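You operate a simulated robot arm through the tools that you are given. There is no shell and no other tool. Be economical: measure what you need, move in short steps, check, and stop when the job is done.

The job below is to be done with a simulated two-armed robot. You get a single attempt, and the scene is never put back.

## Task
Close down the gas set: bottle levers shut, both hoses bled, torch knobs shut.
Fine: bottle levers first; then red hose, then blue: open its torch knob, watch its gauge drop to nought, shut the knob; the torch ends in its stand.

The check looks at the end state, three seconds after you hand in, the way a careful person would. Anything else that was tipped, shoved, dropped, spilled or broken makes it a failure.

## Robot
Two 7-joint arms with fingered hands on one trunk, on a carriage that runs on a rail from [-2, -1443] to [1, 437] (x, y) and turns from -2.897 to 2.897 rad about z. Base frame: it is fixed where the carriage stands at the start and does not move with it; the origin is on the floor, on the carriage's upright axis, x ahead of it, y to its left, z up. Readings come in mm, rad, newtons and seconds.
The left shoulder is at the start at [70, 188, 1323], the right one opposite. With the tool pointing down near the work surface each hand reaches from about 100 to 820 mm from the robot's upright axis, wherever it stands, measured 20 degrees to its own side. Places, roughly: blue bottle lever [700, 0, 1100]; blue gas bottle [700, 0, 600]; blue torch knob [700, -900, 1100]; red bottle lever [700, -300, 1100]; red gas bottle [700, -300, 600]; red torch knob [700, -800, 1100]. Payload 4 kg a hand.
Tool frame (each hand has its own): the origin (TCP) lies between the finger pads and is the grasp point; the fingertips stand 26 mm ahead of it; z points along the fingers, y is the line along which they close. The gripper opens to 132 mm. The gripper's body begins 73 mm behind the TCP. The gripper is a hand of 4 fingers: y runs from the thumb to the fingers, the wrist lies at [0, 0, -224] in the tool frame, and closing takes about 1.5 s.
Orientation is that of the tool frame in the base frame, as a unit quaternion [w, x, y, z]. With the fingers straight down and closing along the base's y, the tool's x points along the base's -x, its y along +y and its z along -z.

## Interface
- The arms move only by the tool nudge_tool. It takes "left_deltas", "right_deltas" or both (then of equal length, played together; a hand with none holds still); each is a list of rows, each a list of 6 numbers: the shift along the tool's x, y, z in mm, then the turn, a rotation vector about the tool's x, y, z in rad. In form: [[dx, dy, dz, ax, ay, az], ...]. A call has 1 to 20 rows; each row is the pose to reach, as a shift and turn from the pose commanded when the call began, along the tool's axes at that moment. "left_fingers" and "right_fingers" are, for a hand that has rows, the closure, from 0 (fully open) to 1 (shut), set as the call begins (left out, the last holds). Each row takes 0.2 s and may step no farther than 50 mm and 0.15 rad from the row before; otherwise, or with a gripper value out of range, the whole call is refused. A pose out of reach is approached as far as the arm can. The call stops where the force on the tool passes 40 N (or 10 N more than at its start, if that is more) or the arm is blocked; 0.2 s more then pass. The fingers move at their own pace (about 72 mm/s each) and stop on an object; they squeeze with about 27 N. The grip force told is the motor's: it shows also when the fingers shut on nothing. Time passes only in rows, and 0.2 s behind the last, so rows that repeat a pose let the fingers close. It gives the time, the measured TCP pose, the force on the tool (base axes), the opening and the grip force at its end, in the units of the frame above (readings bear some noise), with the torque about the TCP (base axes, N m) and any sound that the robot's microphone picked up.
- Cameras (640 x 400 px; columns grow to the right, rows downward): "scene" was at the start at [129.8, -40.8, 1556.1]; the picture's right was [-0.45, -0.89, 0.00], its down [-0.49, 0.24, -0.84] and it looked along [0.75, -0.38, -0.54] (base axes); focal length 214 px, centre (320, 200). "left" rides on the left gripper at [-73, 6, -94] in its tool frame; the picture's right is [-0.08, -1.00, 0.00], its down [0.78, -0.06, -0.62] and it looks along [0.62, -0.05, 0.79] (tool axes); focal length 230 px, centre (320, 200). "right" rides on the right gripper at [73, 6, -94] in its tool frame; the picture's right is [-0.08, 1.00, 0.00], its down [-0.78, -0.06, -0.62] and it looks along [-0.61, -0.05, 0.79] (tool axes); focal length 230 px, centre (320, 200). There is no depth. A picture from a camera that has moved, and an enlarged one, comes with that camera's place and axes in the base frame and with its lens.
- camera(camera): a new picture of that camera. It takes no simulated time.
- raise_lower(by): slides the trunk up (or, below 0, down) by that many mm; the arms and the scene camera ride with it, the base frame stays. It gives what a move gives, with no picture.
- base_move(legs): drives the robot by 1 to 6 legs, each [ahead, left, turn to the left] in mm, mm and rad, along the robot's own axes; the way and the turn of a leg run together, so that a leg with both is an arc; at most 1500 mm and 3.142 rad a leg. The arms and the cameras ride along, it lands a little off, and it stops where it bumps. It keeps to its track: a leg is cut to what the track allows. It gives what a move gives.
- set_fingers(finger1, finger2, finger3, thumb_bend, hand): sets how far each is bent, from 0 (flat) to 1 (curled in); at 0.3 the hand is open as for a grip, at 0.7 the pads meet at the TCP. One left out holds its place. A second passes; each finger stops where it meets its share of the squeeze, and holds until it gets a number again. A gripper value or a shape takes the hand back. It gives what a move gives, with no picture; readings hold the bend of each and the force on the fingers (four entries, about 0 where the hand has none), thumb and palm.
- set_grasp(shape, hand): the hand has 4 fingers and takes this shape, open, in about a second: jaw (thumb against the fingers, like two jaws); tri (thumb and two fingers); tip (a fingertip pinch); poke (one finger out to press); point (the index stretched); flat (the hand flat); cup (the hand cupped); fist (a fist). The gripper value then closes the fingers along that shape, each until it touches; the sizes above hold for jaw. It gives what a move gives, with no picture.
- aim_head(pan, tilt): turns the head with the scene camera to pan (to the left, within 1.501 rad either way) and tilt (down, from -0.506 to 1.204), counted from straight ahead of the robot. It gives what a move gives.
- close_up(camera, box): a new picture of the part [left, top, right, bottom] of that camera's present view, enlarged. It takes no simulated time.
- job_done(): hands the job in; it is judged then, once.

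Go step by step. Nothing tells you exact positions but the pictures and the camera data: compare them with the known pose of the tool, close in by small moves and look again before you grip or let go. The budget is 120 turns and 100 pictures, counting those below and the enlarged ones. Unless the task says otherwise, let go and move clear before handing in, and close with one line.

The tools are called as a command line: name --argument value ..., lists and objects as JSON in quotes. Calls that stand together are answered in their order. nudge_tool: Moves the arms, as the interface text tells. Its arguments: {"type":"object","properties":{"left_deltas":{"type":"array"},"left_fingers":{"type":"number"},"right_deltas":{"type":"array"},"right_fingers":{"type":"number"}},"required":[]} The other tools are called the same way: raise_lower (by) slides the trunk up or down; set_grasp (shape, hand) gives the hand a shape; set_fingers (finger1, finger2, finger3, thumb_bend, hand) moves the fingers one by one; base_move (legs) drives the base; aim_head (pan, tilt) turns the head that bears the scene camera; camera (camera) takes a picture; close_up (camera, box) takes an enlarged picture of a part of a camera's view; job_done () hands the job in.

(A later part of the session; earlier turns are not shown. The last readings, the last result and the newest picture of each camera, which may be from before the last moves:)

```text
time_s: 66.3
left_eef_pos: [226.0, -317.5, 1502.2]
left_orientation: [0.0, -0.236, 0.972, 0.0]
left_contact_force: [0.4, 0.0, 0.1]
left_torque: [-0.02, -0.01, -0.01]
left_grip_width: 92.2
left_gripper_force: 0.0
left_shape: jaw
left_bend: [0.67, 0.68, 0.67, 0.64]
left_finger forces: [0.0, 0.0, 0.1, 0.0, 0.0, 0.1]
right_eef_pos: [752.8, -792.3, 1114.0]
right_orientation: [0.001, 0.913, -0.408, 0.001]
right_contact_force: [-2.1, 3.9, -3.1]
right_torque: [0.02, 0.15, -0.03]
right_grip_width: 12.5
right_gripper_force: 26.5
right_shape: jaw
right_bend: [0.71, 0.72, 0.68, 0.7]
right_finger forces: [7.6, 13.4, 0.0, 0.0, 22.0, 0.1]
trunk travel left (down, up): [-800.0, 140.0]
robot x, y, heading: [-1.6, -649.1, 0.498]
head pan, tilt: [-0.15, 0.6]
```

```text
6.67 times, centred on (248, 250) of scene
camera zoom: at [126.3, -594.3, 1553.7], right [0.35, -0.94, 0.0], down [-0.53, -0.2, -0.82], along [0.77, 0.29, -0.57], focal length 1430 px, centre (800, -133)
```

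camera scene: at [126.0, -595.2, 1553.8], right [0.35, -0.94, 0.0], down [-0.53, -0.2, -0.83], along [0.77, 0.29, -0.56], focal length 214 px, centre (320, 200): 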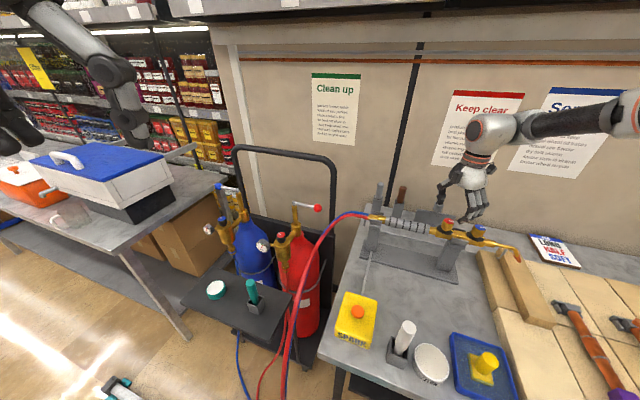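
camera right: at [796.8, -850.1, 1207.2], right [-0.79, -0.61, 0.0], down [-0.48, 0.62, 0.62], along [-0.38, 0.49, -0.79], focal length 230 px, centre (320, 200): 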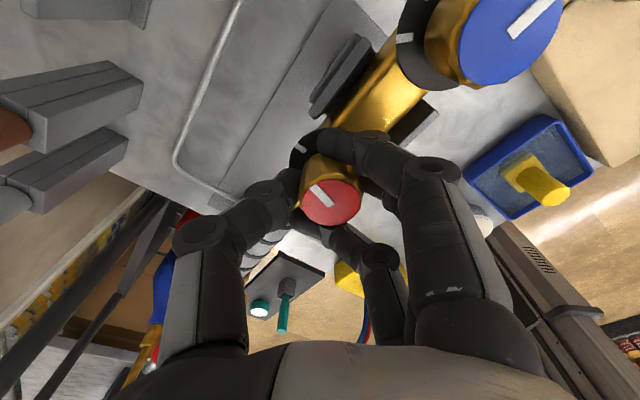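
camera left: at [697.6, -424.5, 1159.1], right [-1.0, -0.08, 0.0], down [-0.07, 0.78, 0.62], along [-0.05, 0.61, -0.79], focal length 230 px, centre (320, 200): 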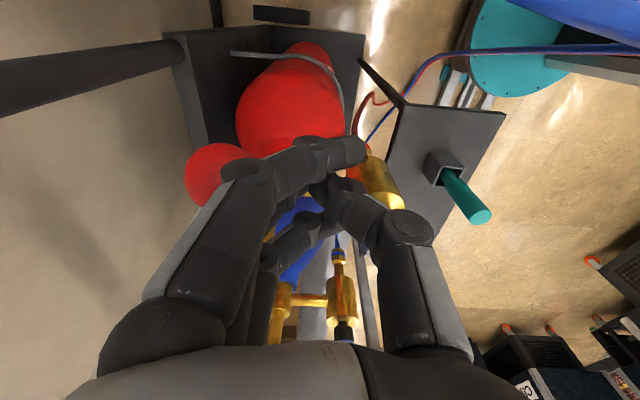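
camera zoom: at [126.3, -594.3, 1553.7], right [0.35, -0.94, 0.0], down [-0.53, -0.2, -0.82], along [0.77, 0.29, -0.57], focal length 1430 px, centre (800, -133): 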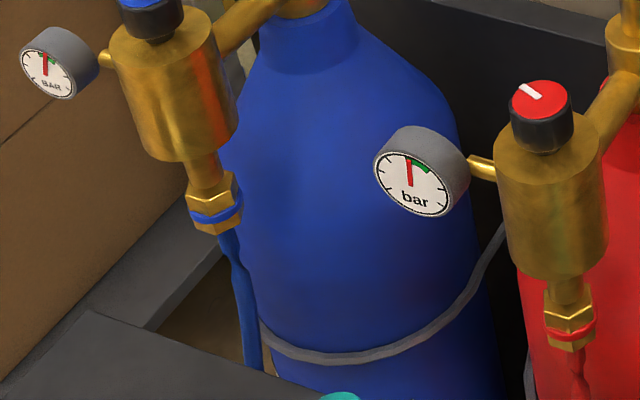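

The red needle has begun to move. I'll wait about 8 s and look again.

nudge_tool --right_deltas '[[0, 0, 0, 0, 0, 0], [0, 0, 0, 0, 0, 0], [0, 0, 0, 0, 0, 0], [0, 0, 0, 0, 0, 0], [0, 0, 0, 0, 0, 0], [0, 0, 0, 0, 0, 0], [0, 0, 0, 0, 0, 0], [0, 0, 0, 0, 0, 0], [0, 0, 0, 0, 0, 0], [0, 0, 0, 0, 0, 0], [0, 0, 0, 0, 0, 0], [0, 0, 0, 0, 0, 0], [0, 0, 0, 0, 0, 0], [0, 0, 0, 0, 0, 0], [0, 0, 0, 0, 0, 0], [0, 0, 0, 0, 0, 0], [0, 0, 0, 0, 0, 0], [0, 0, 0, 0, 0, 0], [0, 0, 0, 0, 0, 0], [0, 0, 0, 0, 0, 0]]'

nudge_tool --right_deltas '[[0, 0, 0, 0, 0, 0], [0, 0, 0, 0, 0, 0], [0, 0, 0, 0, 0, 0], [0, 0, 0, 0, 0, 0], [0, 0, 0, 0, 0, 0], [0, 0, 0, 0, 0, 0], [0, 0, 0, 0, 0, 0], [0, 0, 0, 0, 0, 0], [0, 0, 0, 0, 0, 0], [0, 0, 0, 0, 0, 0], [0, 0, 0, 0, 0, 0], [0, 0, 0, 0, 0, 0], [0, 0, 0, 0, 0, 0], [0, 0, 0, 0, 0, 0], [0, 0, 0, 0, 0, 0], [0, 0, 0, 0, 0, 0], [0, 0, 0, 0, 0, 0], [0, 0, 0, 0, 0, 0], [0, 0, 0, 0, 0, 0], [0, 0, 0, 0, 0, 0]]'

close_up --camera "scene" --box '[200, 220, 296, 280]'

```text
time_s: 70.5
left_eef_pos: [227.7, -317.7, 1502.5]
left_orientation: [0.0, -0.236, 0.972, 0.0]
left_contact_force: [-0.2, 0.7, 0.6]
left_torque: [0.0, -0.05, 0.04]
left_grip_width: 92.6
left_gripper_force: 0.0
left_shape: jaw
left_bend: [0.67, 0.68, 0.67, 0.64]
left_finger forces: [0.0, 0.0, 0.0, 0.0, 0.0, 0.1]
right_eef_pos: [754.1, -793.6, 1113.9]
right_orientation: [0.0, 0.913, -0.407, 0.001]
right_contact_force: [-1.1, 3.5, -2.8]
right_torque: [-0.02, 0.15, 0.0]
right_grip_width: 12.1
right_gripper_force: 26.5
right_shape: jaw
right_bend: [0.71, 0.72, 0.68, 0.7]
right_finger forces: [7.7, 13.4, 0.1, 0.0, 21.9, 0.0]
trunk travel left (down, up): [-800.0, 140.0]
robot x, y, heading: [-3.2, -651.2, 0.503]
head pan, tilt: [-0.15, 0.6]
```

```text
time_s: 74.7
left_eef_pos: [229.1, -317.4, 1502.5]
left_orientation: [0.0, -0.236, 0.972, 0.0]
left_contact_force: [0.2, -1.0, 0.3]
left_torque: [0.02, 0.01, 0.02]
left_grip_width: 92.3
left_gripper_force: 0.1
left_shape: jaw
left_bend: [0.67, 0.68, 0.67, 0.64]
left_finger forces: [0.1, 0.0, 0.0, 0.0, 0.0, 0.0]
right_eef_pos: [753.1, -793.2, 1112.8]
right_orientation: [0.001, 0.913, -0.407, 0.001]
right_contact_force: [-1.1, 3.4, -3.0]
right_torque: [-0.04, 0.14, -0.01]
right_grip_width: 12.2
right_gripper_force: 26.9
right_shape: jaw
right_bend: [0.71, 0.72, 0.68, 0.7]
right_finger forces: [7.9, 13.4, 0.0, 0.1, 21.8, 0.0]
trunk travel left (down, up): [-800.0, 140.0]
robot x, y, heading: [-2.0, -650.4, 0.496]
head pan, tilt: [-0.15, 0.6]
```

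```text
6.67 times, centred on (248, 250) of scene
camera zoom: at [126.3, -594.5, 1553.7], right [0.35, -0.94, 0.0], down [-0.53, -0.2, -0.82], along [0.77, 0.29, -0.57], focal length 1430 px, centre (800, -133)
```

zoom: 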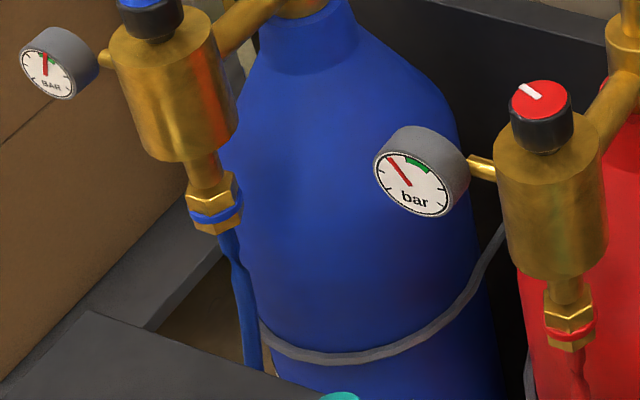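

It's dropping slowly. I'll open the knob a little further and wait on.

nudge_tool --right_deltas '[[0, 0, 0, 0, 0, -0.1], [0, 0, 0, 0, 0, -0.2], [0, 0, 0, 0, 0, -0.3], [0, 0, 0, 0, 0, -0.4], [0, 0, 0, 0, 0, -0.5], [0, 0, 0, 0, 0, -0.5], [0, 0, 0, 0, 0, -0.5], [0, 0, 0, 0, 0, -0.5], [0, 0, 0, 0, 0, -0.5], [0, 0, 0, 0, 0, -0.5], [0, 0, 0, 0, 0, -0.5], [0, 0, 0, 0, 0, -0.5], [0, 0, 0, 0, 0, -0.5], [0, 0, 0, 0, 0, -0.5], [0, 0, 0, 0, 0, -0.5], [0, 0, 0, 0, 0, -0.5], [0, 0, 0, 0, 0, -0.5], [0, 0, 0, 0, 0, -0.5], [0, 0, 0, 0, 0, -0.5], [0, 0, 0, 0, 0, -0.5]]'

close_up --camera "scene" --box '[200, 220, 296, 280]'

camera --camera "right"

```text
time_s: 78.9
left_eef_pos: [227.2, -316.9, 1504.4]
left_orientation: [0.001, -0.236, 0.972, -0.001]
left_contact_force: [-0.1, 0.3, 0.3]
left_torque: [0.02, -0.02, 0.02]
left_grip_width: 92.4
left_gripper_force: 0.1
left_shape: jaw
left_bend: [0.67, 0.68, 0.67, 0.64]
left_finger forces: [0.0, 0.0, 0.0, 0.1, 0.0, 0.0]
right_eef_pos: [752.0, -793.0, 1113.7]
right_orientation: [0.001, 0.986, -0.168, 0.001]
right_contact_force: [-4.1, 2.4, -5.1]
right_torque: [-0.1, 0.2, -0.05]
right_grip_width: 11.9
right_gripper_force: 27.2
right_shape: jaw
right_bend: [0.71, 0.72, 0.68, 0.7]
right_finger forces: [7.2, 13.8, 0.0, 0.0, 21.2, 0.0]
trunk travel left (down, up): [-800.0, 140.0]
robot x, y, heading: [-1.5, -648.0, 0.503]
head pan, tilt: [-0.15, 0.6]
```

```text
6.67 times, centred on (248, 250) of scene
camera zoom: at [125.9, -594.7, 1553.8], right [0.35, -0.94, 0.0], down [-0.53, -0.2, -0.83], along [0.77, 0.29, -0.57], focal length 1430 px, centre (800, -133)
```

zoom: 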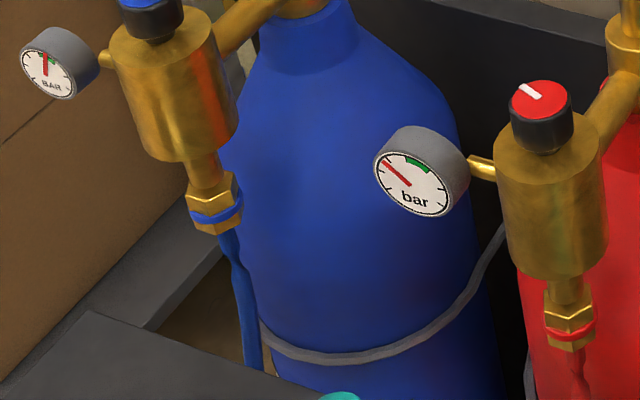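

```text
41 pictures are left
camera right: at [819.1, -821.9, 1207.5], right [-0.4, -0.91, 0.0], down [-0.72, 0.32, 0.62], along [-0.56, 0.25, -0.79], focal length 230 px, centre (320, 200)
```

right: 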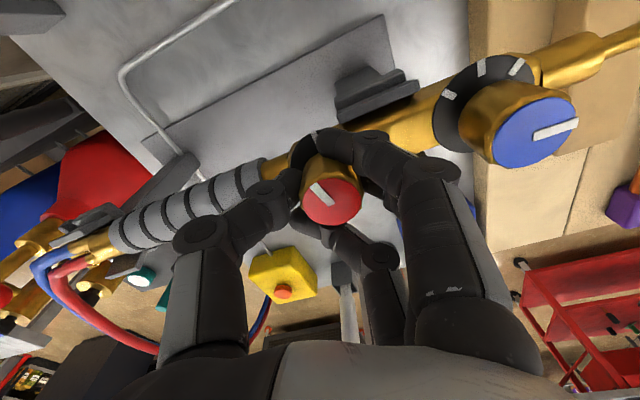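

Still falling. I'll wait about 12 s more.

nudge_tool --right_deltas '[[0, 0, 0, 0, 0, 0], [0, 0, 0, 0, 0, 0], [0, 0, 0, 0, 0, 0], [0, 0, 0, 0, 0, 0], [0, 0, 0, 0, 0, 0], [0, 0, 0, 0, 0, 0], [0, 0, 0, 0, 0, 0], [0, 0, 0, 0, 0, 0], [0, 0, 0, 0, 0, 0], [0, 0, 0, 0, 0, 0], [0, 0, 0, 0, 0, 0], [0, 0, 0, 0, 0, 0], [0, 0, 0, 0, 0, 0], [0, 0, 0, 0, 0, 0], [0, 0, 0, 0, 0, 0], [0, 0, 0, 0, 0, 0], [0, 0, 0, 0, 0, 0], [0, 0, 0, 0, 0, 0], [0, 0, 0, 0, 0, 0], [0, 0, 0, 0, 0, 0]]'

nudge_tool --right_deltas '[[0, 0, 0, 0, 0, 0], [0, 0, 0, 0, 0, 0], [0, 0, 0, 0, 0, 0], [0, 0, 0, 0, 0, 0], [0, 0, 0, 0, 0, 0], [0, 0, 0, 0, 0, 0], [0, 0, 0, 0, 0, 0], [0, 0, 0, 0, 0, 0], [0, 0, 0, 0, 0, 0], [0, 0, 0, 0, 0, 0], [0, 0, 0, 0, 0, 0], [0, 0, 0, 0, 0, 0], [0, 0, 0, 0, 0, 0], [0, 0, 0, 0, 0, 0], [0, 0, 0, 0, 0, 0], [0, 0, 0, 0, 0, 0], [0, 0, 0, 0, 0, 0], [0, 0, 0, 0, 0, 0], [0, 0, 0, 0, 0, 0], [0, 0, 0, 0, 0, 0]]'

nudge_tool --right_deltas '[[0, 0, 0, 0, 0, 0], [0, 0, 0, 0, 0, 0], [0, 0, 0, 0, 0, 0], [0, 0, 0, 0, 0, 0], [0, 0, 0, 0, 0, 0], [0, 0, 0, 0, 0, 0], [0, 0, 0, 0, 0, 0], [0, 0, 0, 0, 0, 0], [0, 0, 0, 0, 0, 0], [0, 0, 0, 0, 0, 0], [0, 0, 0, 0, 0, 0], [0, 0, 0, 0, 0, 0], [0, 0, 0, 0, 0, 0], [0, 0, 0, 0, 0, 0], [0, 0, 0, 0, 0, 0], [0, 0, 0, 0, 0, 0], [0, 0, 0, 0, 0, 0], [0, 0, 0, 0, 0, 0], [0, 0, 0, 0, 0, 0], [0, 0, 0, 0, 0, 0]]'

close_up --camera "scene" --box '[200, 220, 296, 280]'

```text
time_s: 83.1
left_eef_pos: [227.7, -316.5, 1503.8]
left_orientation: [0.001, -0.235, 0.972, 0.0]
left_contact_force: [-0.6, -0.4, 0.4]
left_torque: [-0.02, 0.0, -0.01]
left_grip_width: 92.3
left_gripper_force: 0.1
left_shape: jaw
left_bend: [0.67, 0.68, 0.67, 0.64]
left_finger forces: [0.0, 0.0, 0.1, 0.0, 0.0, 0.1]
right_eef_pos: [753.1, -793.5, 1115.0]
right_orientation: [0.0, 0.986, -0.169, 0.001]
right_contact_force: [-4.3, 1.4, -4.4]
right_torque: [-0.08, 0.18, -0.02]
right_grip_width: 12.2
right_gripper_force: 27.9
right_shape: jaw
right_bend: [0.71, 0.72, 0.68, 0.7]
right_finger forces: [7.2, 13.8, 0.0, 0.1, 21.0, 0.0]
trunk travel left (down, up): [-800.0, 140.0]
robot x, y, heading: [-3.7, -650.2, 0.502]
head pan, tilt: [-0.15, 0.6]
```

```text
time_s: 87.3
left_eef_pos: [227.9, -317.1, 1503.6]
left_orientation: [0.001, -0.236, 0.972, 0.0]
left_contact_force: [0.4, 1.3, 0.4]
left_torque: [-0.01, -0.03, 0.01]
left_grip_width: 91.9
left_gripper_force: 0.1
left_shape: jaw
left_bend: [0.67, 0.68, 0.67, 0.64]
left_finger forces: [0.0, 0.0, 0.0, 0.0, 0.0, 0.0]
right_eef_pos: [752.3, -792.9, 1114.4]
right_orientation: [0.0, 0.986, -0.168, 0.001]
right_contact_force: [-4.5, 2.9, -4.7]
right_torque: [-0.06, 0.19, 0.02]
right_grip_width: 12.1
right_gripper_force: 27.3
right_shape: jaw
right_bend: [0.71, 0.72, 0.68, 0.7]
right_finger forces: [7.2, 13.8, 0.0, 0.0, 21.0, 0.0]
trunk travel left (down, up): [-800.0, 140.0]
robot x, y, heading: [-0.6, -649.3, 0.502]
head pan, tilt: [-0.15, 0.6]
```

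```text
time_s: 91.5
left_eef_pos: [226.9, -318.1, 1503.4]
left_orientation: [0.001, -0.236, 0.972, 0.0]
left_contact_force: [-0.8, -0.2, 0.3]
left_torque: [0.0, -0.02, -0.03]
left_grip_width: 92.4
left_gripper_force: 0.2
left_shape: jaw
left_bend: [0.67, 0.68, 0.67, 0.64]
left_finger forces: [0.0, 0.0, 0.1, 0.0, 0.0, 0.1]
right_eef_pos: [752.8, -793.4, 1114.7]
right_orientation: [0.001, 0.986, -0.169, 0.002]
right_contact_force: [-3.5, 1.8, -4.5]
right_torque: [-0.08, 0.15, -0.01]
right_grip_width: 12.0
right_gripper_force: 27.0
right_shape: jaw
right_bend: [0.71, 0.72, 0.68, 0.7]
right_finger forces: [7.2, 13.8, 0.0, 0.0, 21.0, 0.1]
trunk travel left (down, up): [-800.0, 140.0]
robot x, y, heading: [1.2, -647.3, 0.504]
head pan, tilt: [-0.15, 0.6]
```

```text
6.67 times, centred on (248, 250) of scene
camera zoom: at [125.9, -594.7, 1553.8], right [0.35, -0.94, 0.0], down [-0.53, -0.2, -0.83], along [0.77, 0.29, -0.57], focal length 1430 px, centre (800, -133)
```

zoom: 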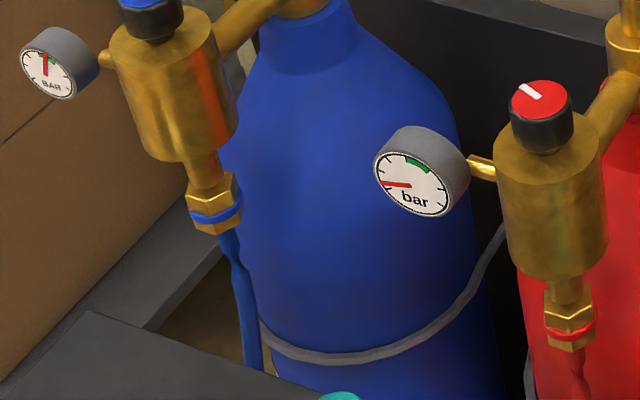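

The needle is near the lower left. I'll zoom in to see where nought is.

close_up --camera "scene" --box '[252, 236, 276, 254]'

```text
16.00 times, centred on (264, 245) of scene
camera zoom: at [125.9, -594.7, 1553.8], right [0.35, -0.94, 0.0], down [-0.53, -0.2, -0.83], along [0.77, 0.29, -0.57], focal length 3432 px, centre (1216, -520)
```

zoom: 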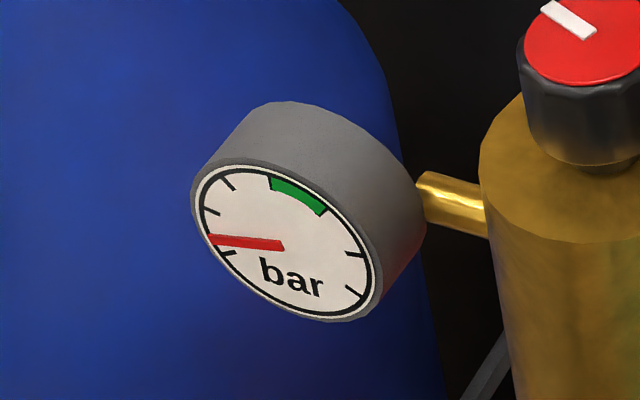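

Nought is the lowest left tick, just below the needle. I'll wait about 12 s more.

nudge_tool --right_deltas '[[0, 0, 0, 0, 0, 0], [0, 0, 0, 0, 0, 0], [0, 0, 0, 0, 0, 0], [0, 0, 0, 0, 0, 0], [0, 0, 0, 0, 0, 0], [0, 0, 0, 0, 0, 0], [0, 0, 0, 0, 0, 0], [0, 0, 0, 0, 0, 0], [0, 0, 0, 0, 0, 0], [0, 0, 0, 0, 0, 0], [0, 0, 0, 0, 0, 0], [0, 0, 0, 0, 0, 0], [0, 0, 0, 0, 0, 0], [0, 0, 0, 0, 0, 0], [0, 0, 0, 0, 0, 0], [0, 0, 0, 0, 0, 0], [0, 0, 0, 0, 0, 0], [0, 0, 0, 0, 0, 0], [0, 0, 0, 0, 0, 0], [0, 0, 0, 0, 0, 0]]'

nudge_tool --right_deltas '[[0, 0, 0, 0, 0, 0], [0, 0, 0, 0, 0, 0], [0, 0, 0, 0, 0, 0], [0, 0, 0, 0, 0, 0], [0, 0, 0, 0, 0, 0], [0, 0, 0, 0, 0, 0], [0, 0, 0, 0, 0, 0], [0, 0, 0, 0, 0, 0], [0, 0, 0, 0, 0, 0], [0, 0, 0, 0, 0, 0], [0, 0, 0, 0, 0, 0], [0, 0, 0, 0, 0, 0], [0, 0, 0, 0, 0, 0], [0, 0, 0, 0, 0, 0], [0, 0, 0, 0, 0, 0], [0, 0, 0, 0, 0, 0], [0, 0, 0, 0, 0, 0], [0, 0, 0, 0, 0, 0], [0, 0, 0, 0, 0, 0], [0, 0, 0, 0, 0, 0]]'

nudge_tool --right_deltas '[[0, 0, 0, 0, 0, 0], [0, 0, 0, 0, 0, 0], [0, 0, 0, 0, 0, 0], [0, 0, 0, 0, 0, 0], [0, 0, 0, 0, 0, 0], [0, 0, 0, 0, 0, 0], [0, 0, 0, 0, 0, 0], [0, 0, 0, 0, 0, 0], [0, 0, 0, 0, 0, 0], [0, 0, 0, 0, 0, 0], [0, 0, 0, 0, 0, 0], [0, 0, 0, 0, 0, 0], [0, 0, 0, 0, 0, 0], [0, 0, 0, 0, 0, 0], [0, 0, 0, 0, 0, 0], [0, 0, 0, 0, 0, 0], [0, 0, 0, 0, 0, 0], [0, 0, 0, 0, 0, 0], [0, 0, 0, 0, 0, 0], [0, 0, 0, 0, 0, 0]]'

close_up --camera "scene" --box '[252, 236, 276, 254]'

```text
time_s: 95.7
left_eef_pos: [226.4, -317.4, 1503.8]
left_orientation: [0.001, -0.236, 0.972, 0.0]
left_contact_force: [1.3, -0.7, 0.5]
left_torque: [0.0, 0.0, -0.01]
left_grip_width: 92.2
left_gripper_force: 0.0
left_shape: jaw
left_bend: [0.67, 0.68, 0.67, 0.64]
left_finger forces: [0.0, 0.0, 0.1, 0.1, 0.0, 0.1]
right_eef_pos: [752.5, -792.2, 1115.2]
right_orientation: [0.0, 0.986, -0.168, 0.0]
right_contact_force: [-3.8, 1.9, -4.1]
right_torque: [-0.08, 0.16, -0.05]
right_grip_width: 11.7
right_gripper_force: 26.9
right_shape: jaw
right_bend: [0.71, 0.72, 0.68, 0.7]
right_finger forces: [7.2, 13.8, 0.0, 0.1, 20.9, 0.1]
trunk travel left (down, up): [-800.0, 140.0]
robot x, y, heading: [0.4, -650.9, 0.498]
head pan, tilt: [-0.15, 0.6]
```

```text
time_s: 99.9
left_eef_pos: [227.0, -316.9, 1502.2]
left_orientation: [0.002, -0.237, 0.972, 0.0]
left_contact_force: [-0.2, 0.2, 0.2]
left_torque: [0.02, 0.0, 0.01]
left_grip_width: 92.3
left_gripper_force: 0.1
left_shape: jaw
left_bend: [0.67, 0.68, 0.67, 0.64]
left_finger forces: [0.0, 0.1, 0.0, 0.1, 0.1, 0.1]
right_eef_pos: [753.1, -792.5, 1114.5]
right_orientation: [0.0, 0.986, -0.168, 0.001]
right_contact_force: [-4.3, 2.1, -4.9]
right_torque: [-0.09, 0.14, 0.01]
right_grip_width: 11.8
right_gripper_force: 27.3
right_shape: jaw
right_bend: [0.71, 0.72, 0.68, 0.7]
right_finger forces: [7.2, 13.7, 0.0, 0.0, 20.9, 0.1]
trunk travel left (down, up): [-800.0, 140.0]
robot x, y, heading: [0.9, -648.8, 0.508]
head pan, tilt: [-0.15, 0.6]
```

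```text
time_s: 104.1
left_eef_pos: [227.8, -317.5, 1502.4]
left_orientation: [0.001, -0.235, 0.972, 0.0]
left_contact_force: [-1.3, 0.2, 1.0]
left_torque: [0.03, 0.01, 0.0]
left_grip_width: 92.2
left_gripper_force: 0.1
left_shape: jaw
left_bend: [0.67, 0.68, 0.67, 0.64]
left_finger forces: [0.0, 0.1, 0.0, 0.1, 0.1, 0.0]
right_eef_pos: [752.6, -793.5, 1113.8]
right_orientation: [0.0, 0.986, -0.168, 0.0]
right_contact_force: [-2.8, 2.0, -4.7]
right_torque: [-0.1, 0.14, -0.04]
right_grip_width: 11.7
right_gripper_force: 27.1
right_shape: jaw
right_bend: [0.71, 0.72, 0.68, 0.7]
right_finger forces: [7.2, 13.7, 0.0, 0.0, 20.8, 0.1]
trunk travel left (down, up): [-800.0, 140.0]
robot x, y, heading: [-1.7, -649.1, 0.501]
head pan, tilt: [-0.15, 0.6]
```

```text
16.00 times, centred on (264, 245) of scene
camera zoom: at [125.9, -594.8, 1553.8], right [0.35, -0.94, 0.0], down [-0.53, -0.2, -0.83], along [0.77, 0.29, -0.56], focal length 3432 px, centre (1216, -520)
```

zoom: 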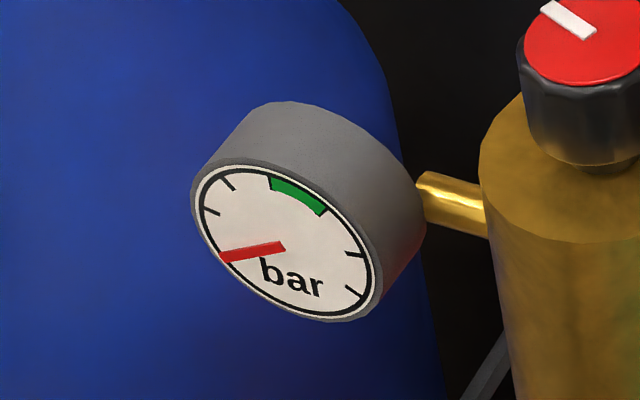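

The needle lies on the nought tick. I'll wait a little longer for good measure, then look once more.

nudge_tool --right_deltas '[[0, 0, 0, 0, 0, 0], [0, 0, 0, 0, 0, 0], [0, 0, 0, 0, 0, 0], [0, 0, 0, 0, 0, 0], [0, 0, 0, 0, 0, 0], [0, 0, 0, 0, 0, 0], [0, 0, 0, 0, 0, 0], [0, 0, 0, 0, 0, 0], [0, 0, 0, 0, 0, 0], [0, 0, 0, 0, 0, 0], [0, 0, 0, 0, 0, 0], [0, 0, 0, 0, 0, 0], [0, 0, 0, 0, 0, 0], [0, 0, 0, 0, 0, 0], [0, 0, 0, 0, 0, 0], [0, 0, 0, 0, 0, 0], [0, 0, 0, 0, 0, 0], [0, 0, 0, 0, 0, 0], [0, 0, 0, 0, 0, 0], [0, 0, 0, 0, 0, 0]]'

nudge_tool --right_deltas '[[0, 0, 0, 0, 0, 0], [0, 0, 0, 0, 0, 0], [0, 0, 0, 0, 0, 0], [0, 0, 0, 0, 0, 0], [0, 0, 0, 0, 0, 0], [0, 0, 0, 0, 0, 0], [0, 0, 0, 0, 0, 0], [0, 0, 0, 0, 0, 0], [0, 0, 0, 0, 0, 0], [0, 0, 0, 0, 0, 0], [0, 0, 0, 0, 0, 0], [0, 0, 0, 0, 0, 0], [0, 0, 0, 0, 0, 0], [0, 0, 0, 0, 0, 0], [0, 0, 0, 0, 0, 0], [0, 0, 0, 0, 0, 0], [0, 0, 0, 0, 0, 0], [0, 0, 0, 0, 0, 0], [0, 0, 0, 0, 0, 0], [0, 0, 0, 0, 0, 0]]'

close_up --camera "scene" --box '[252, 236, 276, 254]'

```text
time_s: 108.3
left_eef_pos: [227.2, -317.2, 1503.8]
left_orientation: [0.001, -0.237, 0.972, 0.001]
left_contact_force: [0.0, -0.3, -0.5]
left_torque: [-0.02, 0.01, -0.01]
left_grip_width: 92.2
left_gripper_force: 0.1
left_shape: jaw
left_bend: [0.67, 0.68, 0.67, 0.64]
left_finger forces: [0.0, 0.0, 0.0, 0.0, 0.1, 0.1]
right_eef_pos: [753.6, -792.7, 1115.4]
right_orientation: [0.0, 0.986, -0.168, 0.0]
right_contact_force: [-3.3, 1.7, -4.6]
right_torque: [-0.12, 0.14, -0.03]
right_grip_width: 12.0
right_gripper_force: 26.7
right_shape: jaw
right_bend: [0.71, 0.72, 0.68, 0.7]
right_finger forces: [7.2, 13.8, 0.0, 0.0, 20.8, 0.0]
trunk travel left (down, up): [-800.0, 140.0]
robot x, y, heading: [-1.7, -650.0, 0.5]
head pan, tilt: [-0.15, 0.6]
```

```text
time_s: 112.5
left_eef_pos: [226.7, -318.0, 1503.8]
left_orientation: [0.0, -0.236, 0.972, 0.0]
left_contact_force: [-0.3, -0.3, 0.1]
left_torque: [0.0, 0.0, 0.0]
left_grip_width: 92.2
left_gripper_force: 0.1
left_shape: jaw
left_bend: [0.67, 0.68, 0.67, 0.64]
left_finger forces: [0.0, 0.0, 0.1, 0.0, 0.0, 0.1]
right_eef_pos: [752.9, -792.6, 1114.7]
right_orientation: [0.0, 0.986, -0.169, 0.001]
right_contact_force: [-3.6, 1.3, -5.0]
right_torque: [-0.07, 0.11, 0.0]
right_grip_width: 11.9
right_gripper_force: 26.8
right_shape: jaw
right_bend: [0.71, 0.72, 0.68, 0.7]
right_finger forces: [7.1, 13.8, 0.0, 0.1, 20.8, 0.1]
trunk travel left (down, up): [-800.0, 140.0]
robot x, y, heading: [-2.1, -649.8, 0.503]
head pan, tilt: [-0.15, 0.6]
```

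```text
16.00 times, centred on (264, 245) of scene
camera zoom: at [125.9, -594.8, 1553.8], right [0.35, -0.94, 0.0], down [-0.53, -0.2, -0.83], along [0.77, 0.29, -0.56], focal length 3432 px, centre (1216, -520)
```

zoom: 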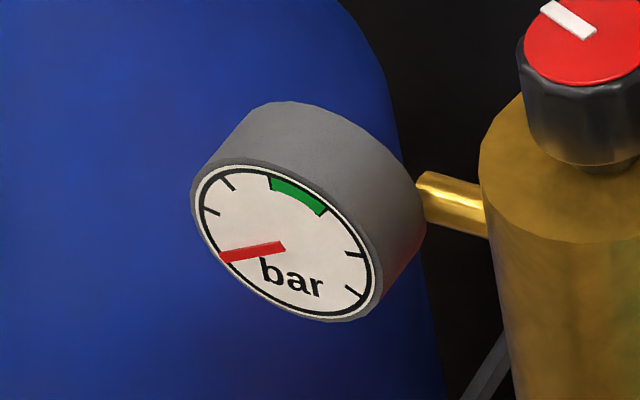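

Steady at nought. Now I'll turn the red knob back clockwise to shut it, with a touch extra to seat it.

nudge_tool --right_deltas '[[0, 0, 0, 0, 0, 0.12], [0, 0, 0, 0, 0, 0.24], [0, 0, 0, 0, 0, 0.36], [0, 0, 0, 0, 0, 0.48], [0, 0, 0, 0, 0, 0.6], [0, 0, 0, 0, 0, 0.72], [0, 0, 0, 0, 0, 0.84], [0, 0, 0, 0, 0, 0.96], [0, 0, 0, 0, 0, 1.08], [0, 0, 0, 0, 0, 1.2], [0, 0, 0, 0, 0, 1.32], [0, 0, 0, 0, 0, 1.44], [0, 0, 0, 0, 0, 1.56], [0, 0, 0, 0, 0, 1.68], [0, 0, 0, 0, 0, 1.8], [0, 0, 0, 0, 0, 1.86]]'

camera --camera "right"

```text
time_s: 115.9
left_eef_pos: [227.0, -319.8, 1504.1]
left_orientation: [0.001, -0.235, 0.972, 0.001]
left_contact_force: [0.8, -0.2, -1.2]
left_torque: [0.0, 0.0, -0.01]
left_grip_width: 92.5
left_gripper_force: 0.1
left_shape: jaw
left_bend: [0.67, 0.68, 0.67, 0.64]
left_finger forces: [0.0, 0.1, 0.0, 0.1, 0.0, 0.1]
right_eef_pos: [752.8, -793.9, 1112.8]
right_orientation: [0.001, -0.454, 0.891, 0.0]
right_contact_force: [1.6, -8.7, 1.0]
right_torque: [-0.04, 0.05, 0.09]
right_grip_width: 12.6
right_gripper_force: 26.6
right_shape: jaw
right_bend: [0.72, 0.72, 0.68, 0.72]
right_finger forces: [12.2, 12.4, 0.0, 0.0, 24.5, 0.0]
trunk travel left (down, up): [-800.0, 140.0]
robot x, y, heading: [-0.8, -651.6, 0.502]
head pan, tilt: [-0.15, 0.6]
```

```text
36 pictures are left
camera right: at [704.1, -849.4, 1206.4], right [-0.76, 0.65, 0.0], down [0.51, 0.6, 0.62], along [0.4, 0.47, -0.79], focal length 230 px, centre (320, 200)
```

right: 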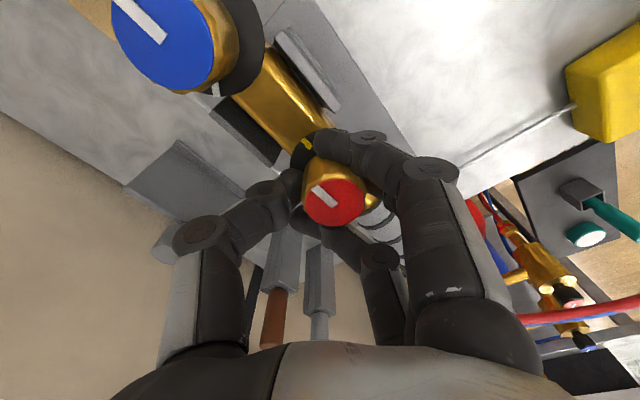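

The red pointer is about parallel to the blue one again, and torque is rising. I'll press a touch more, then check closely.

nudge_tool --right_deltas '[[0, 0, 0, 0, 0, 0.06], [0, 0, 0, 0, 0, 0.12], [0, 0, 0, 0, 0, 0.12]]'

close_up --camera "right" --box '[100, 0, 420, 230]'

```text
time_s: 116.7
left_eef_pos: [227.3, -317.9, 1503.7]
left_orientation: [0.001, -0.236, 0.972, 0.002]
left_contact_force: [0.5, -0.3, -0.1]
left_torque: [-0.01, -0.02, -0.02]
left_grip_width: 92.1
left_gripper_force: 0.0
left_shape: jaw
left_bend: [0.67, 0.68, 0.67, 0.64]
left_finger forces: [0.0, 0.1, 0.1, 0.0, 0.1, 0.0]
right_eef_pos: [752.7, -794.4, 1113.9]
right_orientation: [0.0, -0.401, 0.916, 0.0]
right_contact_force: [-0.6, -3.5, -4.0]
right_torque: [0.08, 0.08, 0.23]
right_grip_width: 12.5
right_gripper_force: 27.0
right_shape: jaw
right_bend: [0.72, 0.72, 0.68, 0.71]
right_finger forces: [10.1, 13.5, 0.0, 0.0, 19.4, 0.0]
trunk travel left (down, up): [-800.0, 140.0]
robot x, y, heading: [-2.7, -646.8, 0.502]
head pan, tilt: [-0.15, 0.6]
```

```text
1.74 times, centred on (260, 115) of right
camera zoom: at [698.4, -842.5, 1206.5], right [-0.68, 0.73, 0.0], down [0.58, 0.53, 0.62], along [0.45, 0.42, -0.79], focal length 400 px, centre (424, 348)
```

zoom: 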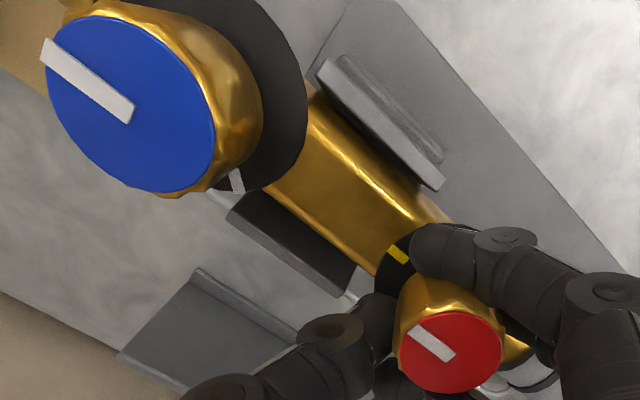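

The torque climbed to 0.23 N·m against the stop with the pointer on the yellow mark, so red is shut. I'll release, rise and shift over to the blue knob.

nudge_tool --right_deltas '[[0, 0, 0, 0, 0, 0], [0, 0, 0, 0, 0, 0], [0, 0, 0, 0, 0, 0], [0, 0, 0, 0, 0, 0], [0, 0, -25, 0, 0, 0], [0, 0, -55, 0, 0, 0], [0, 0, -75, 0, 0, -0.05], [22, -19, -75, 0, 0, -0.1], [43, -37, -75, 0, 0, -0.17], [64.4, -55.5, -75, 0, 0, -0.17], [64.4, -55.5, -75, 0, 0, -0.17]]' --right_fingers 0.45

camera --camera "right"

close_up --camera "scene" --box '[380, 180, 540, 280]'

```text
time_s: 119.1
left_eef_pos: [226.8, -316.3, 1503.0]
left_orientation: [0.001, -0.235, 0.972, 0.001]
left_contact_force: [0.8, -0.1, 0.1]
left_torque: [0.01, -0.01, 0.01]
left_grip_width: 92.0
left_gripper_force: 0.1
left_shape: jaw
left_bend: [0.67, 0.68, 0.67, 0.64]
left_finger forces: [0.0, 0.0, 0.0, 0.0, 0.0, 0.0]
right_eef_pos: [751.5, -878.9, 1189.2]
right_orientation: [0.001, -0.476, 0.88, 0.0]
right_contact_force: [-0.2, -0.6, 0.5]
right_torque: [0.0, 0.0, 0.01]
right_grip_width: 71.6
right_gripper_force: 0.1
right_shape: jaw
right_bend: [0.72, 0.72, 0.72, 0.7]
right_finger forces: [0.0, 0.0, 0.1, 0.0, 0.0, 0.0]
trunk travel left (down, up): [-800.0, 140.0]
robot x, y, heading: [-3.0, -647.1, 0.506]
head pan, tilt: [-0.15, 0.6]
```

```text
34 pictures are left
camera right: at [705.0, -936.1, 1282.3], right [-0.79, 0.61, 0.0], down [0.48, 0.63, 0.62], along [0.38, 0.49, -0.79], focal length 230 px, centre (320, 200)
```

right: 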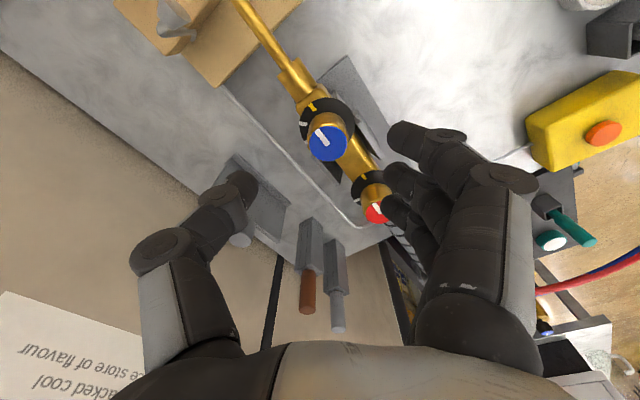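

```text
4.00 times, centred on (460, 230) of scene
camera zoom: at [126.0, -594.6, 1553.8], right [0.35, -0.94, 0.0], down [-0.53, -0.2, -0.82], along [0.77, 0.29, -0.57], focal length 858 px, centre (-240, 80)
```

zoom: 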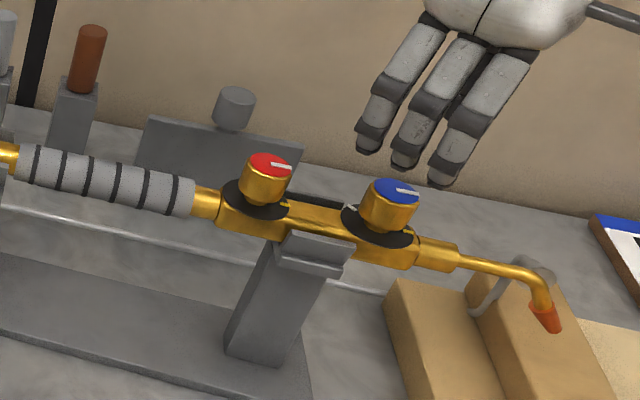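

Red is back on its mark and the torch is undisturbed. Blue is centred to within a few mm, so I'll go down and grip it.

nudge_tool --right_deltas '[[0, 3.5, 25, 0, 0, 0], [0, 3.5, 50, 0, 0, 0], [0, 3.5, 75, 0, 0, 0], [0, 3.5, 75, 0, 0, 0]]'

nudge_tool --right_deltas '[[0, 0, 0, 0, 0, 0], [0, 0, 0, 0, 0, 0], [0, 0, 0, 0, 0, 0], [0, 0, 0, 0, 0, 0], [0, 0, 0, 0, 0, 0], [0, 0, 0, 0, 0, 0]]' --right_fingers 0.9

camera --camera "right"

```text
time_s: 120.1
left_eef_pos: [227.8, -317.0, 1503.2]
left_orientation: [0.001, -0.237, 0.972, 0.001]
left_contact_force: [-0.7, -0.2, -0.4]
left_torque: [-0.03, -0.03, 0.02]
left_grip_width: 92.2
left_gripper_force: 0.0
left_shape: jaw
left_bend: [0.67, 0.68, 0.67, 0.64]
left_finger forces: [0.1, 0.1, 0.0, 0.0, 0.0, 0.0]
right_eef_pos: [747.9, -876.7, 1115.5]
right_orientation: [0.001, -0.477, 0.879, 0.0]
right_contact_force: [-0.4, 0.3, 0.3]
right_torque: [0.02, -0.01, 0.0]
right_grip_width: 71.9
right_gripper_force: 0.0
right_shape: jaw
right_bend: [0.72, 0.72, 0.72, 0.7]
right_finger forces: [0.1, 0.0, 0.1, 0.0, 0.0, 0.1]
trunk travel left (down, up): [-800.0, 140.0]
robot x, y, heading: [-1.5, -646.8, 0.502]
head pan, tilt: [-0.15, 0.6]
```

```text
time_s: 121.5
left_eef_pos: [228.3, -319.0, 1503.8]
left_orientation: [0.001, -0.236, 0.972, 0.0]
left_contact_force: [0.1, -0.4, 0.4]
left_torque: [0.01, 0.01, -0.02]
left_grip_width: 92.0
left_gripper_force: 0.1
left_shape: jaw
left_bend: [0.67, 0.68, 0.67, 0.64]
left_finger forces: [0.0, 0.1, 0.0, 0.0, 0.1, 0.0]
right_eef_pos: [748.2, -878.7, 1114.0]
right_orientation: [0.0, -0.476, 0.879, 0.0]
right_contact_force: [4.7, -6.2, 3.8]
right_torque: [-0.09, -0.1, 0.01]
right_grip_width: 10.2
right_gripper_force: 26.9
right_shape: jaw
right_bend: [0.67, 0.72, 0.71, 0.71]
right_finger forces: [1.4, 13.0, 2.4, 0.1, 23.4, 0.0]
trunk travel left (down, up): [-800.0, 140.0]
robot x, y, heading: [-0.0, -650.4, 0.504]
head pan, tilt: [-0.15, 0.6]
```

```text
32 pictures are left
camera right: at [702.5, -935.8, 1207.0], right [-0.79, 0.61, 0.0], down [0.48, 0.62, 0.62], along [0.38, 0.49, -0.79], focal length 230 px, centre (320, 200)
```

right: 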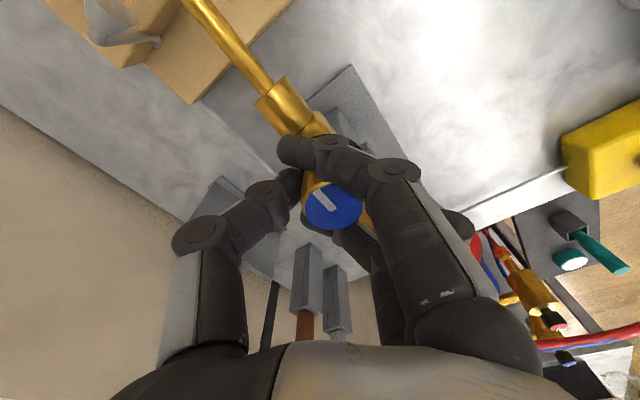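

Gripped. I'll turn it 1.8 rad counter-clockwise.

nudge_tool --right_deltas '[[0, 0, 0, 0, 0, -0.1], [0, 0, 0, 0, 0, -0.2], [0, 0, 0, 0, 0, -0.3], [0, 0, 0, 0, 0, -0.4], [0, 0, 0, 0, 0, -0.5], [0, 0, 0, 0, 0, -0.6], [0, 0, 0, 0, 0, -0.7], [0, 0, 0, 0, 0, -0.8], [0, 0, 0, 0, 0, -0.9], [0, 0, 0, 0, 0, -1.0], [0, 0, 0, 0, 0, -1.1], [0, 0, 0, 0, 0, -1.2], [0, 0, 0, 0, 0, -1.3], [0, 0, 0, 0, 0, -1.4], [0, 0, 0, 0, 0, -1.5], [0, 0, 0, 0, 0, -1.6], [0, 0, 0, 0, 0, -1.7], [0, 0, 0, 0, 0, -1.8]]'

camera --camera "right"

close_up --camera "scene" --box '[200, 220, 224, 238]'

```text
time_s: 125.3
left_eef_pos: [229.0, -317.1, 1502.3]
left_orientation: [0.0, -0.236, 0.972, 0.0]
left_contact_force: [-0.9, 0.1, -0.1]
left_torque: [0.0, 0.01, 0.01]
left_grip_width: 92.4
left_gripper_force: 0.1
left_shape: jaw
left_bend: [0.67, 0.68, 0.67, 0.64]
left_finger forces: [0.0, 0.0, 0.0, 0.0, 0.1, 0.0]
right_eef_pos: [746.8, -876.1, 1112.3]
right_orientation: [0.002, 0.985, -0.172, -0.001]
right_contact_force: [2.8, 6.4, -2.9]
right_torque: [-0.09, -0.1, -0.04]
right_grip_width: 10.1
right_gripper_force: 27.1
right_shape: jaw
right_bend: [0.68, 0.72, 0.71, 0.71]
right_finger forces: [0.4, 13.2, 4.7, 0.0, 21.2, 0.0]
trunk travel left (down, up): [-800.0, 140.0]
robot x, y, heading: [-1.2, -649.4, 0.501]
head pan, tilt: [-0.15, 0.6]
```

```text
31 pictures are left
camera right: at [813.3, -905.1, 1206.8], right [-0.41, -0.91, 0.0], down [-0.72, 0.33, 0.62], along [-0.56, 0.25, -0.79], focal length 230 px, centre (320, 200)
```

right: 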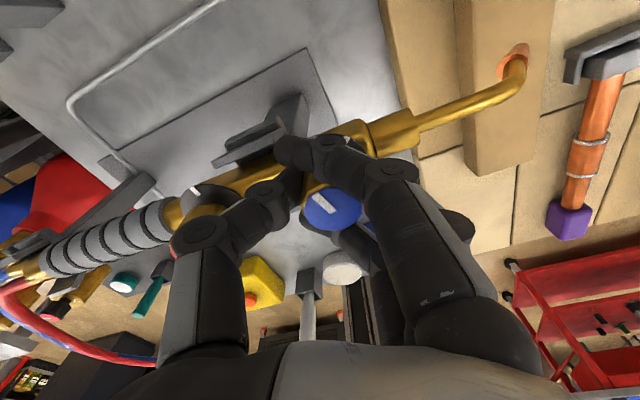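

```text
16.00 times, centred on (212, 229) of scene
camera zoom: at [127.0, -594.0, 1553.6], right [0.35, -0.94, 0.0], down [-0.53, -0.2, -0.82], along [0.77, 0.28, -0.57], focal length 3432 px, centre (2048, -264)
```

zoom: 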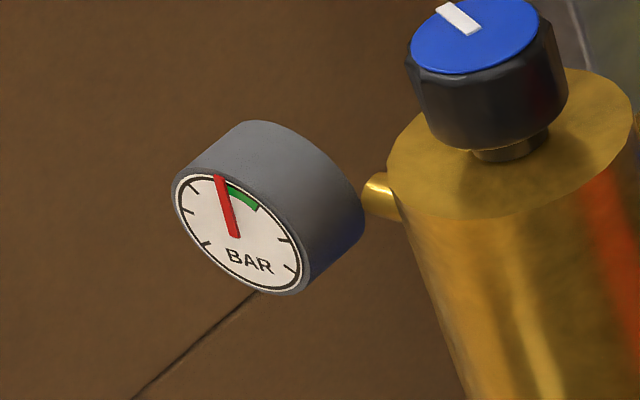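

The blue needle is falling. I'll wait about 16 s and look.

nudge_tool --right_deltas '[[0, 0, 0, 0, 0, 0], [0, 0, 0, 0, 0, 0], [0, 0, 0, 0, 0, 0], [0, 0, 0, 0, 0, 0], [0, 0, 0, 0, 0, 0], [0, 0, 0, 0, 0, 0], [0, 0, 0, 0, 0, 0], [0, 0, 0, 0, 0, 0], [0, 0, 0, 0, 0, 0], [0, 0, 0, 0, 0, 0], [0, 0, 0, 0, 0, 0], [0, 0, 0, 0, 0, 0], [0, 0, 0, 0, 0, 0], [0, 0, 0, 0, 0, 0], [0, 0, 0, 0, 0, 0], [0, 0, 0, 0, 0, 0], [0, 0, 0, 0, 0, 0], [0, 0, 0, 0, 0, 0], [0, 0, 0, 0, 0, 0], [0, 0, 0, 0, 0, 0]]'

nudge_tool --right_deltas '[[0, 0, 0, 0, 0, 0], [0, 0, 0, 0, 0, 0], [0, 0, 0, 0, 0, 0], [0, 0, 0, 0, 0, 0], [0, 0, 0, 0, 0, 0], [0, 0, 0, 0, 0, 0], [0, 0, 0, 0, 0, 0], [0, 0, 0, 0, 0, 0], [0, 0, 0, 0, 0, 0], [0, 0, 0, 0, 0, 0], [0, 0, 0, 0, 0, 0], [0, 0, 0, 0, 0, 0], [0, 0, 0, 0, 0, 0], [0, 0, 0, 0, 0, 0], [0, 0, 0, 0, 0, 0], [0, 0, 0, 0, 0, 0], [0, 0, 0, 0, 0, 0], [0, 0, 0, 0, 0, 0], [0, 0, 0, 0, 0, 0], [0, 0, 0, 0, 0, 0]]'

nudge_tool --right_deltas '[[0, 0, 0, 0, 0, 0], [0, 0, 0, 0, 0, 0], [0, 0, 0, 0, 0, 0], [0, 0, 0, 0, 0, 0], [0, 0, 0, 0, 0, 0], [0, 0, 0, 0, 0, 0], [0, 0, 0, 0, 0, 0], [0, 0, 0, 0, 0, 0], [0, 0, 0, 0, 0, 0], [0, 0, 0, 0, 0, 0], [0, 0, 0, 0, 0, 0], [0, 0, 0, 0, 0, 0], [0, 0, 0, 0, 0, 0], [0, 0, 0, 0, 0, 0], [0, 0, 0, 0, 0, 0], [0, 0, 0, 0, 0, 0], [0, 0, 0, 0, 0, 0], [0, 0, 0, 0, 0, 0], [0, 0, 0, 0, 0, 0], [0, 0, 0, 0, 0, 0]]'

nudge_tool --right_deltas '[[0, 0, 0, 0, 0, 0], [0, 0, 0, 0, 0, 0], [0, 0, 0, 0, 0, 0], [0, 0, 0, 0, 0, 0], [0, 0, 0, 0, 0, 0], [0, 0, 0, 0, 0, 0], [0, 0, 0, 0, 0, 0], [0, 0, 0, 0, 0, 0], [0, 0, 0, 0, 0, 0], [0, 0, 0, 0, 0, 0], [0, 0, 0, 0, 0, 0], [0, 0, 0, 0, 0, 0], [0, 0, 0, 0, 0, 0], [0, 0, 0, 0, 0, 0], [0, 0, 0, 0, 0, 0], [0, 0, 0, 0, 0, 0], [0, 0, 0, 0, 0, 0], [0, 0, 0, 0, 0, 0], [0, 0, 0, 0, 0, 0], [0, 0, 0, 0, 0, 0]]'

close_up --camera "scene" --box '[200, 220, 224, 238]'

```text
time_s: 129.5
left_eef_pos: [227.7, -316.8, 1502.4]
left_orientation: [0.0, -0.236, 0.972, 0.0]
left_contact_force: [-0.9, -0.2, -0.1]
left_torque: [-0.01, 0.0, -0.01]
left_grip_width: 92.2
left_gripper_force: 0.0
left_shape: jaw
left_bend: [0.67, 0.68, 0.67, 0.64]
left_finger forces: [0.0, 0.0, 0.1, 0.0, 0.1, 0.0]
right_eef_pos: [746.3, -875.6, 1113.2]
right_orientation: [0.001, 0.985, -0.173, 0.0]
right_contact_force: [1.2, 4.9, -4.7]
right_torque: [-0.14, -0.02, -0.02]
right_grip_width: 10.1
right_gripper_force: 26.8
right_shape: jaw
right_bend: [0.68, 0.72, 0.71, 0.71]
right_finger forces: [0.4, 13.7, 4.5, 0.0, 19.8, 0.0]
trunk travel left (down, up): [-800.0, 140.0]
robot x, y, heading: [-6.6, -650.1, 0.502]
head pan, tilt: [-0.15, 0.6]
```

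```text
time_s: 133.7
left_eef_pos: [228.7, -318.6, 1503.3]
left_orientation: [0.0, -0.236, 0.972, 0.0]
left_contact_force: [-0.1, 0.0, -0.8]
left_torque: [0.03, 0.03, -0.02]
left_grip_width: 92.2
left_gripper_force: 0.0
left_shape: jaw
left_bend: [0.67, 0.68, 0.67, 0.64]
left_finger forces: [0.1, 0.1, 0.0, 0.0, 0.1, 0.1]
right_eef_pos: [746.9, -876.6, 1114.4]
right_orientation: [0.001, 0.985, -0.173, 0.0]
right_contact_force: [0.7, 5.2, -4.6]
right_torque: [-0.11, 0.0, 0.02]
right_grip_width: 10.1
right_gripper_force: 27.3
right_shape: jaw
right_bend: [0.68, 0.72, 0.71, 0.71]
right_finger forces: [0.5, 13.6, 4.4, 0.0, 19.8, 0.0]
trunk travel left (down, up): [-800.0, 140.0]
robot x, y, heading: [4.6, -651.2, 0.506]
head pan, tilt: [-0.15, 0.6]
```

```text
time_s: 137.9
left_eef_pos: [228.8, -317.3, 1503.0]
left_orientation: [0.0, -0.236, 0.972, 0.001]
left_contact_force: [-0.7, -0.6, -0.4]
left_torque: [0.02, 0.03, 0.0]
left_grip_width: 92.4
left_gripper_force: 0.2
left_shape: jaw
left_bend: [0.67, 0.68, 0.67, 0.64]
left_finger forces: [0.1, 0.0, 0.1, 0.0, 0.0, 0.0]
right_eef_pos: [747.8, -875.2, 1112.8]
right_orientation: [0.001, 0.985, -0.172, -0.001]
right_contact_force: [2.0, 3.1, -4.4]
right_torque: [-0.14, -0.05, -0.04]
right_grip_width: 10.0
right_gripper_force: 27.3
right_shape: jaw
right_bend: [0.68, 0.72, 0.71, 0.71]
right_finger forces: [0.4, 13.7, 4.3, 0.0, 19.8, 0.0]
trunk travel left (down, up): [-800.0, 140.0]
robot x, y, heading: [0.4, -648.3, 0.502]
head pan, tilt: [-0.15, 0.6]
```

```text
time_s: 142.1
left_eef_pos: [229.1, -316.8, 1502.4]
left_orientation: [-0.001, -0.237, 0.971, 0.0]
left_contact_force: [1.0, 0.7, -1.1]
left_torque: [-0.01, 0.0, 0.01]
left_grip_width: 92.3
left_gripper_force: 0.0
left_shape: jaw
left_bend: [0.67, 0.68, 0.67, 0.64]
left_finger forces: [0.0, 0.0, 0.0, 0.0, 0.0, 0.1]
right_eef_pos: [746.9, -875.6, 1113.9]
right_orientation: [0.001, 0.985, -0.173, 0.0]
right_contact_force: [0.9, 4.2, -3.6]
right_torque: [-0.1, -0.04, -0.01]
right_grip_width: 10.2
right_gripper_force: 26.9
right_shape: jaw
right_bend: [0.68, 0.72, 0.71, 0.71]
right_finger forces: [0.5, 13.7, 4.3, 0.0, 19.7, 0.0]
trunk travel left (down, up): [-800.0, 140.0]
robot x, y, heading: [-3.8, -651.5, 0.501]
head pan, tilt: [-0.15, 0.6]
```

```text
16.00 times, centred on (212, 229) of scene
camera zoom: at [127.0, -594.5, 1553.7], right [0.35, -0.94, 0.0], down [-0.53, -0.2, -0.82], along [0.77, 0.29, -0.57], focal length 3432 px, centre (2048, -264)
```

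zoom: 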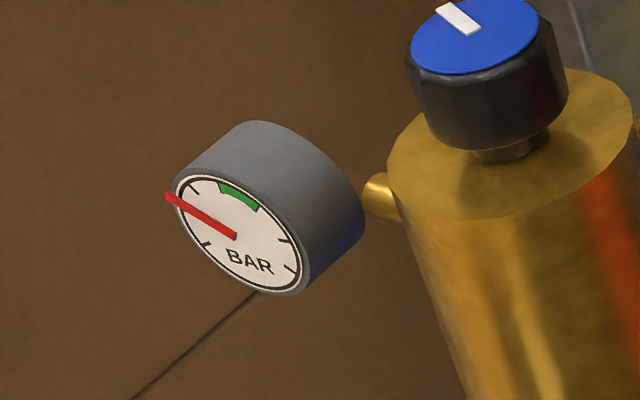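

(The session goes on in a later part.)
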